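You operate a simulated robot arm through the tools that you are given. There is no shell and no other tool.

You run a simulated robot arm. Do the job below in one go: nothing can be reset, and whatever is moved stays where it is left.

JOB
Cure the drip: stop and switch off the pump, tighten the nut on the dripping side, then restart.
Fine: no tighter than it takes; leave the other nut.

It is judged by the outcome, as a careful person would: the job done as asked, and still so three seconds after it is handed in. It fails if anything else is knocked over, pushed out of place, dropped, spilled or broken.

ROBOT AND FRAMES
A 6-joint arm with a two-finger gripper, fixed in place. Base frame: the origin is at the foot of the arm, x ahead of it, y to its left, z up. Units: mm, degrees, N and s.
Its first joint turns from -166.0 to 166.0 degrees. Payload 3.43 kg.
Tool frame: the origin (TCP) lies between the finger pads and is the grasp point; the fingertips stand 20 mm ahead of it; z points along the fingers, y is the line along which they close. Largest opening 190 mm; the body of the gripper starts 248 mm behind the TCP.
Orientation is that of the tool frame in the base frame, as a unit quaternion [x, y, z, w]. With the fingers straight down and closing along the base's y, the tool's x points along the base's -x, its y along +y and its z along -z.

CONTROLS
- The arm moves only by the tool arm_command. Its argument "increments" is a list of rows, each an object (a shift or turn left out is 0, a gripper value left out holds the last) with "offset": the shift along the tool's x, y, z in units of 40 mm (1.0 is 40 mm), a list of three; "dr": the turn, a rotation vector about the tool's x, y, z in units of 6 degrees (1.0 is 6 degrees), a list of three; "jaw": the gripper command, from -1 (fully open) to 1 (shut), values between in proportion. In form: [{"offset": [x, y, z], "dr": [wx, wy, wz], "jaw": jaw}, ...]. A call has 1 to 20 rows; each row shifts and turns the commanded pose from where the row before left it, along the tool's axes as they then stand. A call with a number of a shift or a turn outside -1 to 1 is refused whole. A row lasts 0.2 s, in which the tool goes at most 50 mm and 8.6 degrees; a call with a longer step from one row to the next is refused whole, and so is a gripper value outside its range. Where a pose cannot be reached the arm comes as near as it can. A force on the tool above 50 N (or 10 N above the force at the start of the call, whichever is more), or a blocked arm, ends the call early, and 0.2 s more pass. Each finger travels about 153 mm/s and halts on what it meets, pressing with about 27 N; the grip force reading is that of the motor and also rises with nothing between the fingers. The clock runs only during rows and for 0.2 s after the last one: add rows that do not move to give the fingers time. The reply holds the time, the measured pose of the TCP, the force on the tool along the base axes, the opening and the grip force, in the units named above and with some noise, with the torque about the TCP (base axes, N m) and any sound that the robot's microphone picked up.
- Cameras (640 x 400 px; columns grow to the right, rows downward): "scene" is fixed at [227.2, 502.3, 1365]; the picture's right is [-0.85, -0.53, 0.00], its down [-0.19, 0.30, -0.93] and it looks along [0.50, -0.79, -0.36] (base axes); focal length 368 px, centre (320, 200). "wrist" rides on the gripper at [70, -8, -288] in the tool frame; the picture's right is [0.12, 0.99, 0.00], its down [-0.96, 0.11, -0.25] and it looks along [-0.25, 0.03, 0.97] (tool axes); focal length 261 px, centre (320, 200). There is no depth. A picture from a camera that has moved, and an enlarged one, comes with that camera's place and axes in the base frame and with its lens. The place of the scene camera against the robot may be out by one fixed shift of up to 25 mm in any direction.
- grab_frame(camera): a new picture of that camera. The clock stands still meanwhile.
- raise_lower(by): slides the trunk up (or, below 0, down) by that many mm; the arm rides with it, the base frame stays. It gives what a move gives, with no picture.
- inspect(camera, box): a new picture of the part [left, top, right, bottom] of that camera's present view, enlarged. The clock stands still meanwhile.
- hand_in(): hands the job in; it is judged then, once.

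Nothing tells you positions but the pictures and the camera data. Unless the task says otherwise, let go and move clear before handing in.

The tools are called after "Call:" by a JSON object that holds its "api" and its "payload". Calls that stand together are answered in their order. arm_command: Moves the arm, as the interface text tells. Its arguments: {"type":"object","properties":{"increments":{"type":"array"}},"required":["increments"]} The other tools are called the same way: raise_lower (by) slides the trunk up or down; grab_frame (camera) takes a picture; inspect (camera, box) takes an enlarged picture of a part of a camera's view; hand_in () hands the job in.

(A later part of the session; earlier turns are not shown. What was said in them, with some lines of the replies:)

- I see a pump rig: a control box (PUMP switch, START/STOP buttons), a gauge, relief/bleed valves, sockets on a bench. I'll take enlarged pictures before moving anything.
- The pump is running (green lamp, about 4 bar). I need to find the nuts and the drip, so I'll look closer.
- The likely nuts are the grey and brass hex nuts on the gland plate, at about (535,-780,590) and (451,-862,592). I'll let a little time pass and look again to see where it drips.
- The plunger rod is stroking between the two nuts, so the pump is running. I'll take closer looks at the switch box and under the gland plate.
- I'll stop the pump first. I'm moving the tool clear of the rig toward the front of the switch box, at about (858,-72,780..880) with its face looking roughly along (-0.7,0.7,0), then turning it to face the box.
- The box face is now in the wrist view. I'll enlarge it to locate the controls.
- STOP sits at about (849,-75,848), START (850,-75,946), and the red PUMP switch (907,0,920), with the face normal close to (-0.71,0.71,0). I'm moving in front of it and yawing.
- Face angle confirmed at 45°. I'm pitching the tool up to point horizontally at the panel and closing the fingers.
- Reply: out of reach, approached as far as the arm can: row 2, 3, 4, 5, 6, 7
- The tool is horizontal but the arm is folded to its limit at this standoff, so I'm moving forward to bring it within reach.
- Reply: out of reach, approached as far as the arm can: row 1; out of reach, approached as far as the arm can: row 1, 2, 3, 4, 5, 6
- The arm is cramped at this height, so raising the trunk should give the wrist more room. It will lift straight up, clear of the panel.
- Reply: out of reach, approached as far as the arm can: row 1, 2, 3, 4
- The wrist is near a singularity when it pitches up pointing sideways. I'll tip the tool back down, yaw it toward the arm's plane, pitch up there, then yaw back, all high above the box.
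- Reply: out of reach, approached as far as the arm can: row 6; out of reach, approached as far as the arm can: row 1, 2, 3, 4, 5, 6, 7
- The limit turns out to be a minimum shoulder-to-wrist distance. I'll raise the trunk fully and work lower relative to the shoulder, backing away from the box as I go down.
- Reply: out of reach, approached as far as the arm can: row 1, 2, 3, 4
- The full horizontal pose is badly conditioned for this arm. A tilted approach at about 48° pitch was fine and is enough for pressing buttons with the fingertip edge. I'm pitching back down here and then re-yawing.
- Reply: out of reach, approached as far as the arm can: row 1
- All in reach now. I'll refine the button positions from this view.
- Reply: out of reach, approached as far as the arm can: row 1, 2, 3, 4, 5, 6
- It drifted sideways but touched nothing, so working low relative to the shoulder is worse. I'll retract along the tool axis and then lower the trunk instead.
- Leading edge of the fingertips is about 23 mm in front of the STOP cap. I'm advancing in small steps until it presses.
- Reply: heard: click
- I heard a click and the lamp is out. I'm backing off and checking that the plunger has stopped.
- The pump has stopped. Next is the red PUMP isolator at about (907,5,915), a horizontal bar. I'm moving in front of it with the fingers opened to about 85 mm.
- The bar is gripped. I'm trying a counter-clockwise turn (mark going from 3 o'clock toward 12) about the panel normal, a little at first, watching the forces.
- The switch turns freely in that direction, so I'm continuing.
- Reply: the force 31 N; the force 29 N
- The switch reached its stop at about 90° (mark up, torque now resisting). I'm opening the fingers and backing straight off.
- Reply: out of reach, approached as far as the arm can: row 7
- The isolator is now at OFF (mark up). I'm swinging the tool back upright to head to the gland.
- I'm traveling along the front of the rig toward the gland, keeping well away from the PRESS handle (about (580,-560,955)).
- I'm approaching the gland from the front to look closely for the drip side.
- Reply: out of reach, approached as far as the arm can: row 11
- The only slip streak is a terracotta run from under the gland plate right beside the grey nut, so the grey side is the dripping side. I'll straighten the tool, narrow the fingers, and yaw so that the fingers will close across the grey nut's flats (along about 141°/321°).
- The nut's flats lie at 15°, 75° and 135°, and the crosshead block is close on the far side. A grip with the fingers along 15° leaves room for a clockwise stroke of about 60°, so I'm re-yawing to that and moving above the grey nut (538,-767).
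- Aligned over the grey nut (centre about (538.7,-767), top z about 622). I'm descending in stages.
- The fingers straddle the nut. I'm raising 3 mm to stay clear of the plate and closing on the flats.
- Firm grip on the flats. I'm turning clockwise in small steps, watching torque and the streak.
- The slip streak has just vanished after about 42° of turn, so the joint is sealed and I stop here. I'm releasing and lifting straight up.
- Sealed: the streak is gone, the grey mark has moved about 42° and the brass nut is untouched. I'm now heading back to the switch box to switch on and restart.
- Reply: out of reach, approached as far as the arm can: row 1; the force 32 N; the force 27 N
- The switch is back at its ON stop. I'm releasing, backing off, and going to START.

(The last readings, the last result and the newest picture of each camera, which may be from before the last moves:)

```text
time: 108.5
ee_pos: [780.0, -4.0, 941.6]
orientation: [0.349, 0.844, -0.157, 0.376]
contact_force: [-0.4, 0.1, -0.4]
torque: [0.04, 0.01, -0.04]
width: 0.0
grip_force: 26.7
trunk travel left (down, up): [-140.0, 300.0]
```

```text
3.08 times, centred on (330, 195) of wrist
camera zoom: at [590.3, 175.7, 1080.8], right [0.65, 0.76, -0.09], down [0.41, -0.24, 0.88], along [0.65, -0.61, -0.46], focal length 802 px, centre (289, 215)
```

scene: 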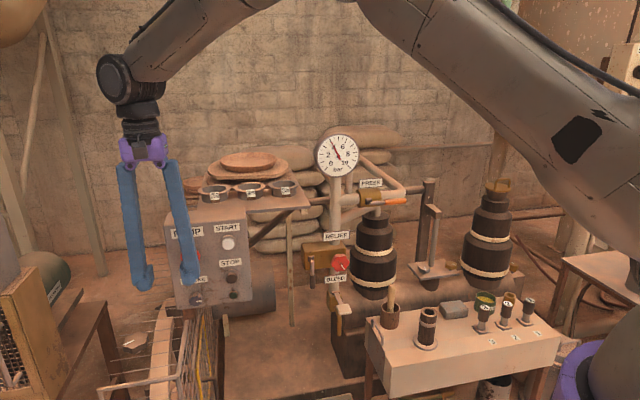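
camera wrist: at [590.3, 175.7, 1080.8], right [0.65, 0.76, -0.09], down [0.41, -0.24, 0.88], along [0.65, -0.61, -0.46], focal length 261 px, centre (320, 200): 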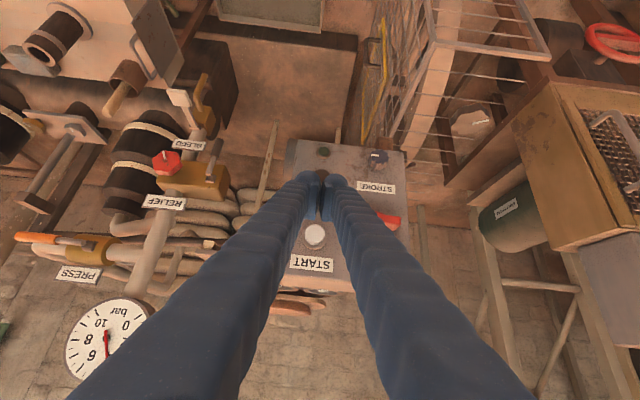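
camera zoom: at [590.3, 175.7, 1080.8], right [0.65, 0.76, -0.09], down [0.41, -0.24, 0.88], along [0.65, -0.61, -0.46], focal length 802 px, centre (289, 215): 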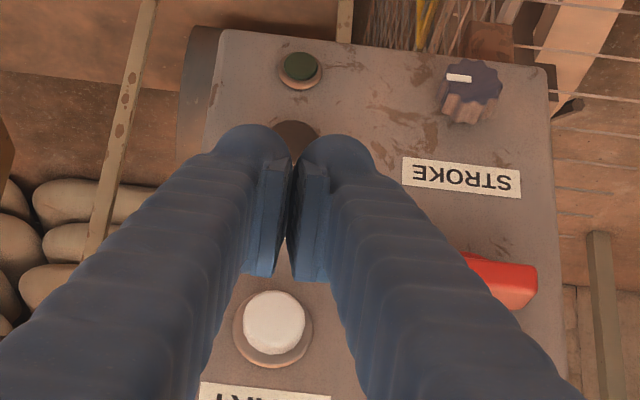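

START cap sits directly ahead at z about 947. I'm advancing to press it.

Call:
{"api": "arm_command", "payload": {"increments": [{"offset": [-0.464, 0.02, 0.422]}, {"offset": [-0.418, 0, 0.464]}, {"offset": [0, 0, 0]}]}}

Call:
{"api": "arm_command", "payload": {"increments": [{"offset": [-0.301, 0, 0.334]}, {"offset": [-0.0335, 0, 0.037]}, {"offset": [-0.0335, 0, 0.037]}, {"offset": [-0.0335, 0, 0.037]}, {"offset": [-0.0335, 0, 0.037]}, {"offset": [0, 0, 0]}]}}

Call:
{"api": "grab_frame", "payload": {"camera": "wrist"}}

```text
time: 109.3
ee_pos: [816.9, -40.7, 945.5]
orientation: [0.349, 0.844, -0.157, 0.376]
contact_force: [0.3, -0.2, -0.4]
torque: [0.1, 0.01, 0.03]
width: 0.0
grip_force: 26.9
trunk travel left (down, up): [-140.0, 300.0]
```

```text
time: 110.7
ee_pos: [834.7, -58.7, 941.1]
orientation: [0.35, 0.844, -0.157, 0.376]
contact_force: [-1.9, 2.4, 0.2]
torque: [-0.02, -0.02, 0.01]
width: 6.2
grip_force: 34.4
trunk travel left (down, up): [-140.0, 300.0]
heard: click
```

```text
taken
camera wrist: at [645.0, 121.9, 1080.2], right [0.65, 0.76, -0.09], down [0.41, -0.24, 0.88], along [0.65, -0.61, -0.46], focal length 261 px, centre (320, 200)
```

wrist: 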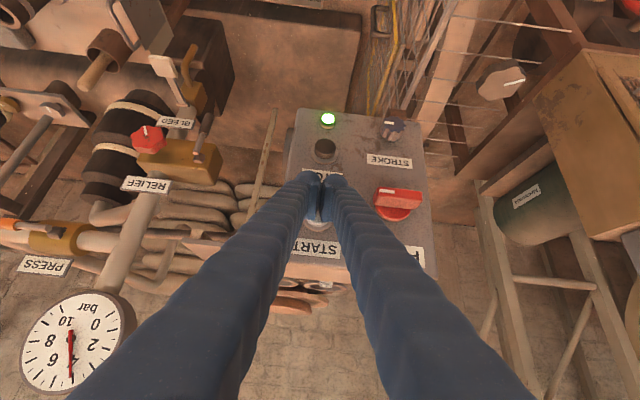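

Click heard and the green lamp is lit: the pump is running again. I'm backing off and checking the gland for any drip.

Call:
{"api": "arm_command", "payload": {"increments": [{"offset": [0.3, 0, -0.334]}, {"offset": [0.5, 0, -0.557]}, {"offset": [0.5, 0, -0.557]}, {"offset": [0, 0, 0]}, {"offset": [0, 0, 0]}]}}

Call:
{"api": "grab_frame", "payload": {"camera": "scene"}}

Call:
{"api": "inspect", "payload": {"camera": "scene", "box": [380, 230, 480, 310]}}

Call:
{"api": "grab_frame", "payload": {"camera": "wrist"}}

```text
time: 111.9
ee_pos: [777.3, -4.1, 943.2]
orientation: [0.349, 0.843, -0.157, 0.377]
contact_force: [0.1, 0.8, -0.6]
torque: [-0.03, 0.0, -0.01]
width: 0.1
grip_force: 34.4
trunk travel left (down, up): [-140.0, 300.0]
```

```text
taken
```

scene: 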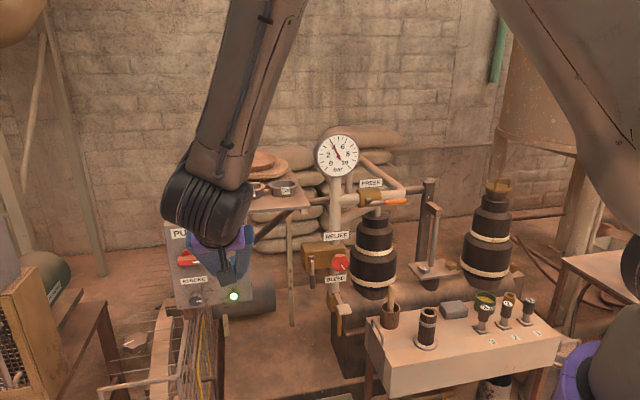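

```text
5.00 times, centred on (430, 270) of scene
camera zoom: at [227.2, 502.3, 1365.0], right [-0.85, -0.53, 0.0], down [-0.19, 0.3, -0.93], along [0.5, -0.79, -0.36], focal length 1841 px, centre (-230, -150)
```

zoom: 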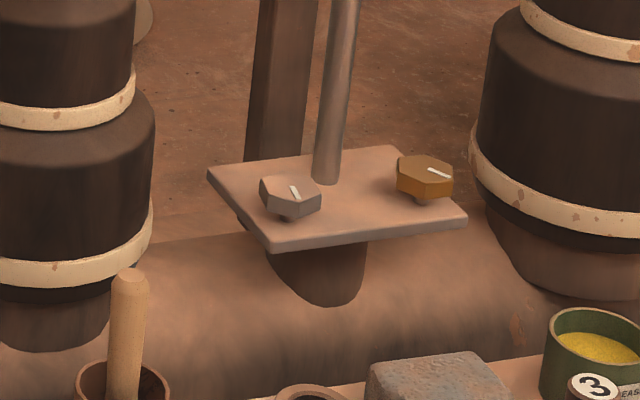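

```text
taken
camera wrist: at [587.5, 175.8, 1081.7], right [0.65, 0.76, -0.09], down [0.41, -0.24, 0.88], along [0.65, -0.61, -0.46], focal length 261 px, centre (320, 200)
```

wrist: 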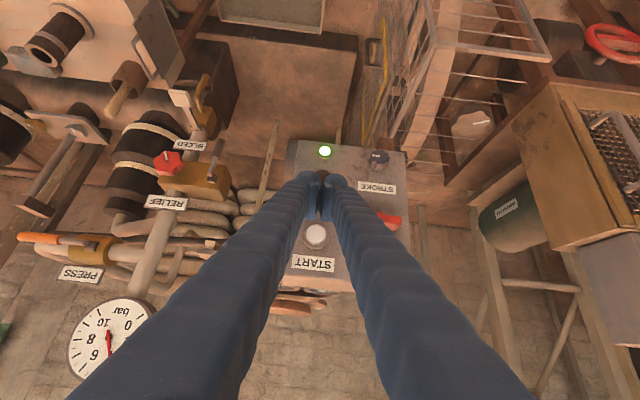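

Call:
{"api": "arm_command", "payload": {"increments": [{"offset": [0, 0, -0.8]}, {"offset": [0, 0, -0.8]}, {"dr": [0, 1, 0]}, {"dr": [0, 1, 0]}, {"dr": [0, 1, 0]}, {"dr": [0, 1, 0]}, {"dr": [0, 1, 0]}, {"dr": [0, 1, 0]}, {"dr": [0, 1, 0]}, {"dr": [0, 1, 0]}, {"offset": [0, 0, -0.8]}, {"offset": [0, 0, -0.8]}, {"offset": [0, 0, 0]}]}}

Call:
{"api": "grab_frame", "payload": {"camera": "scene"}}

Call:
{"api": "inspect", "payload": {"camera": "scene", "box": [380, 220, 480, 310]}}

Call:
{"api": "inspect", "payload": {"camera": "scene", "box": [150, 190, 310, 320]}}

Call:
{"api": "inspect", "payload": {"camera": "scene", "box": [300, 120, 420, 320]}}

```text
time: 114.7
ee_pos: [748.0, 29.6, 1046.8]
orientation: [0.383, 0.924, -0.001, 0.0]
contact_force: [0.2, 0.8, 0.0]
torque: [-0.02, 0.04, 0.01]
width: 0.0
grip_force: 33.8
trunk travel left (down, up): [-140.0, 300.0]
```

```text
taken
```

scene: 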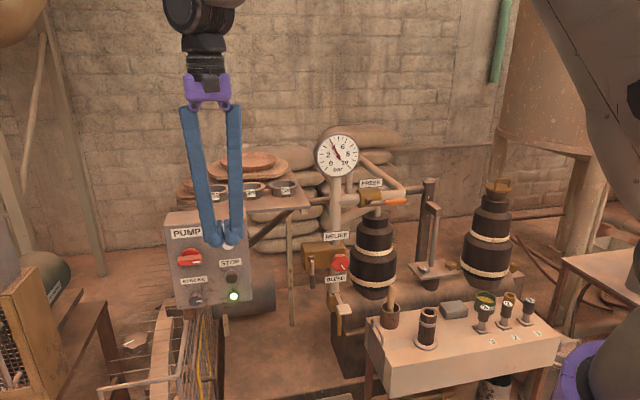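

```text
4.44 times, centred on (430, 265) of scene
camera zoom: at [227.2, 502.3, 1365.0], right [-0.85, -0.53, 0.0], down [-0.19, 0.3, -0.93], along [0.5, -0.79, -0.36], focal length 1637 px, centre (-169, -89)
```

zoom: 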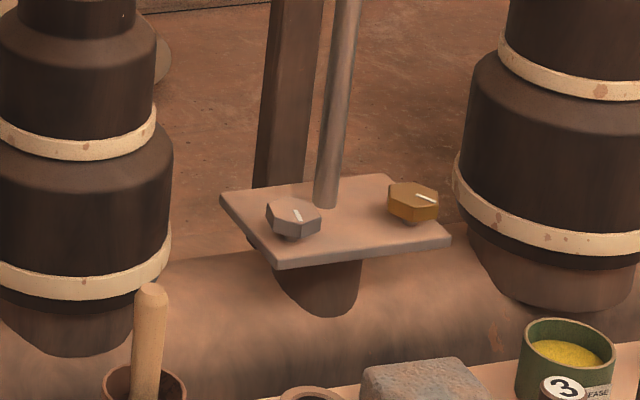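

```text
3.08 times, centred on (230, 255) of scene
camera zoom: at [227.2, 502.3, 1365.0], right [-0.85, -0.53, 0.0], down [-0.19, 0.3, -0.93], along [0.5, -0.79, -0.36], focal length 1133 px, centre (597, 31)
```

zoom: 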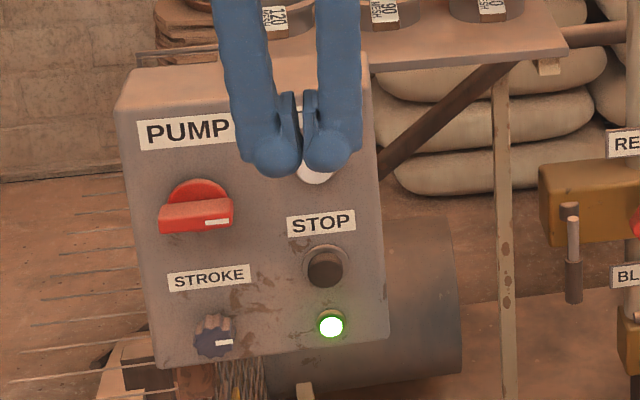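

```text
2.00 times, centred on (360, 220) of scene
camera zoom: at [227.2, 502.3, 1365.0], right [-0.85, -0.53, 0.0], down [-0.19, 0.3, -0.93], along [0.5, -0.79, -0.36], focal length 736 px, centre (240, 160)
```

zoom: 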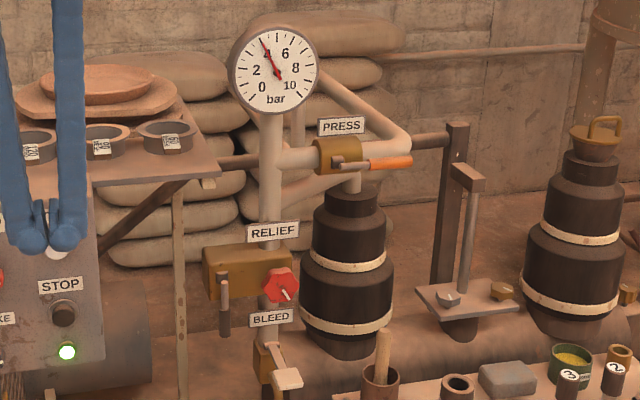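

Call:
{"api": "arm_command", "payload": {"increments": [{"offset": [0, 0, 0]}, {"offset": [0, 0, 0]}]}}

Call:
{"api": "inspect", "payload": {"camera": "scene", "box": [380, 170, 480, 310]}}

Call:
{"api": "arm_command", "payload": {"increments": [{"offset": [0, 0, 0]}, {"offset": [0, 0, 0]}, {"offset": [0, 0, 0]}]}}

Call:
{"api": "inspect", "payload": {"camera": "scene", "box": [380, 170, 480, 310]}}

```text
time: 115.3
ee_pos: [746.3, 30.3, 1047.0]
orientation: [0.383, 0.924, -0.001, 0.0]
contact_force: [0.1, 0.3, -0.7]
torque: [0.0, -0.02, -0.01]
width: 0.3
grip_force: 34.1
trunk travel left (down, up): [-140.0, 300.0]
```

```text
2.86 times, centred on (430, 240) of scene
camera zoom: at [227.2, 502.3, 1365.0], right [-0.85, -0.53, 0.0], down [-0.19, 0.3, -0.93], along [0.5, -0.79, -0.36], focal length 1052 px, centre (6, 86)
```

zoom: 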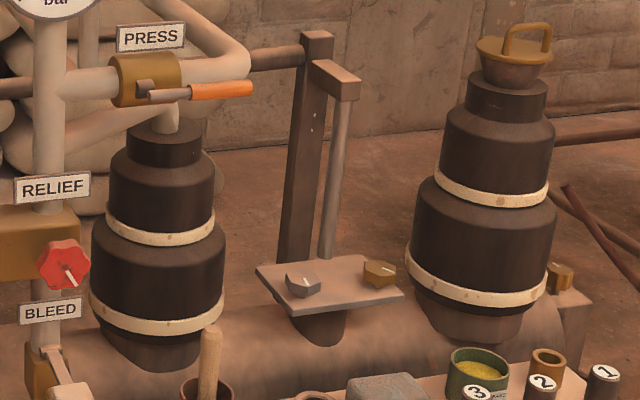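

```text
time: 116.1
ee_pos: [745.9, 29.8, 1047.0]
orientation: [0.383, 0.924, -0.001, 0.0]
contact_force: [0.3, 0.4, 0.7]
torque: [0.01, 0.0, -0.01]
width: 0.1
grip_force: 34.1
trunk travel left (down, up): [-140.0, 300.0]
```

```text
2.86 times, centred on (430, 240) of scene
camera zoom: at [227.2, 502.3, 1365.0], right [-0.85, -0.53, 0.0], down [-0.19, 0.3, -0.93], along [0.5, -0.79, -0.36], focal length 1052 px, centre (6, 86)
```

zoom: 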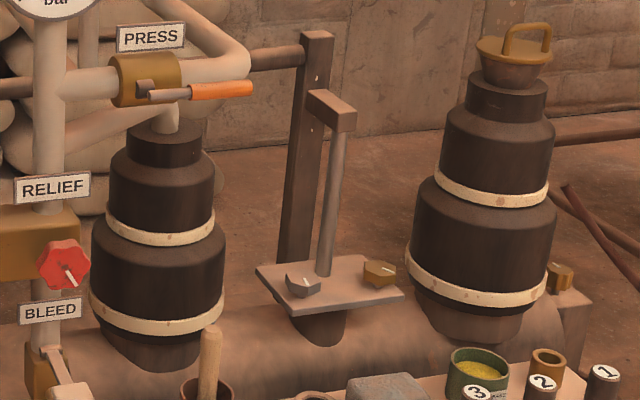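

The plunger is stroking again, the gland is dry, and the brass nut's mark is unchanged. One last check after a short wait.

Call:
{"api": "arm_command", "payload": {"increments": [{"offset": [0, 0, 0], "jaw": 0.5}, {"offset": [0, 0, -0.5]}, {"offset": [0, 0, -0.5]}, {"offset": [0, 0, 0]}, {"offset": [0, 0, 0]}, {"offset": [0, 0, 0]}, {"offset": [0, 0, 0]}, {"offset": [0, 0, 0]}, {"offset": [0, 0, 0]}, {"offset": [0, 0, 0]}, {"offset": [0, 0, 0]}, {"offset": [0, 0, 0]}]}}

Call:
{"api": "inspect", "payload": {"camera": "scene", "box": [380, 170, 480, 310]}}

Call:
{"api": "grab_frame", "payload": {"camera": "scene"}}

```text
time: 118.7
ee_pos: [745.1, 30.2, 1087.0]
orientation: [0.383, 0.924, -0.001, 0.001]
contact_force: [-0.2, 0.4, -0.4]
torque: [-0.02, 0.02, -0.01]
width: 47.6
grip_force: 0.0
trunk travel left (down, up): [-140.0, 300.0]
```

```text
2.86 times, centred on (430, 240) of scene
camera zoom: at [227.2, 502.3, 1365.0], right [-0.85, -0.53, 0.0], down [-0.19, 0.3, -0.93], along [0.5, -0.79, -0.36], focal length 1052 px, centre (6, 86)
```

zoom: 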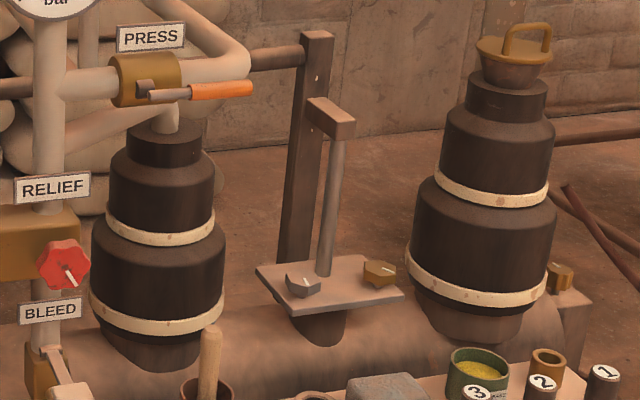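

```text
taken
```

scene: 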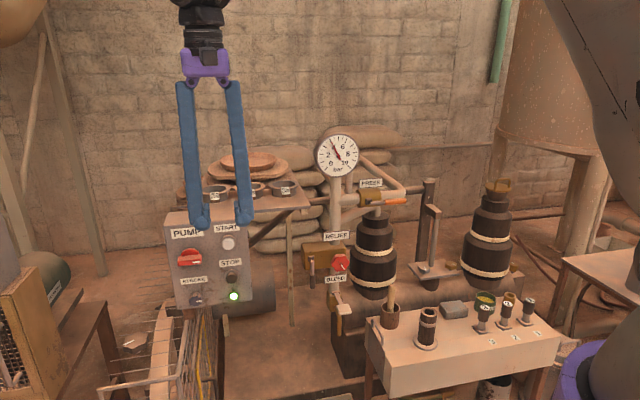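

The pump is running with the green lamp lit, the gland stays dry, the other nut is untouched, and the arm is clear. I'm handing in.

Call:
{"api": "hand_in", "payload": {}}

```text
The job is handed in.
```

The drip is cured and the pump is running again. I saw no slip at the gland for about 8 s after the restart.

- **Shutdown:** I pressed STOP and the lamp went out. I then turned the red PUMP switch to its off stop.
- **Tightening:** The slip was running from under the gland plate beside the grey nut. I turned that nut clockwise in 6° steps, checking the streak every 12° or so. It was still there at 30° and gone at 42°, so I stopped there. The true sealing point could be up to 12° less.
- **Other nut:** I did not touch the brass nut, and its mark has not moved.
- **Restart:** I turned the switch back on and pressed START. The green lamp is lit and the plunger is stroking.

I moved only the two buttons, the switch and the grey nut. Nothing else was touched as far as I could see, and the arm finished clear of the rig.
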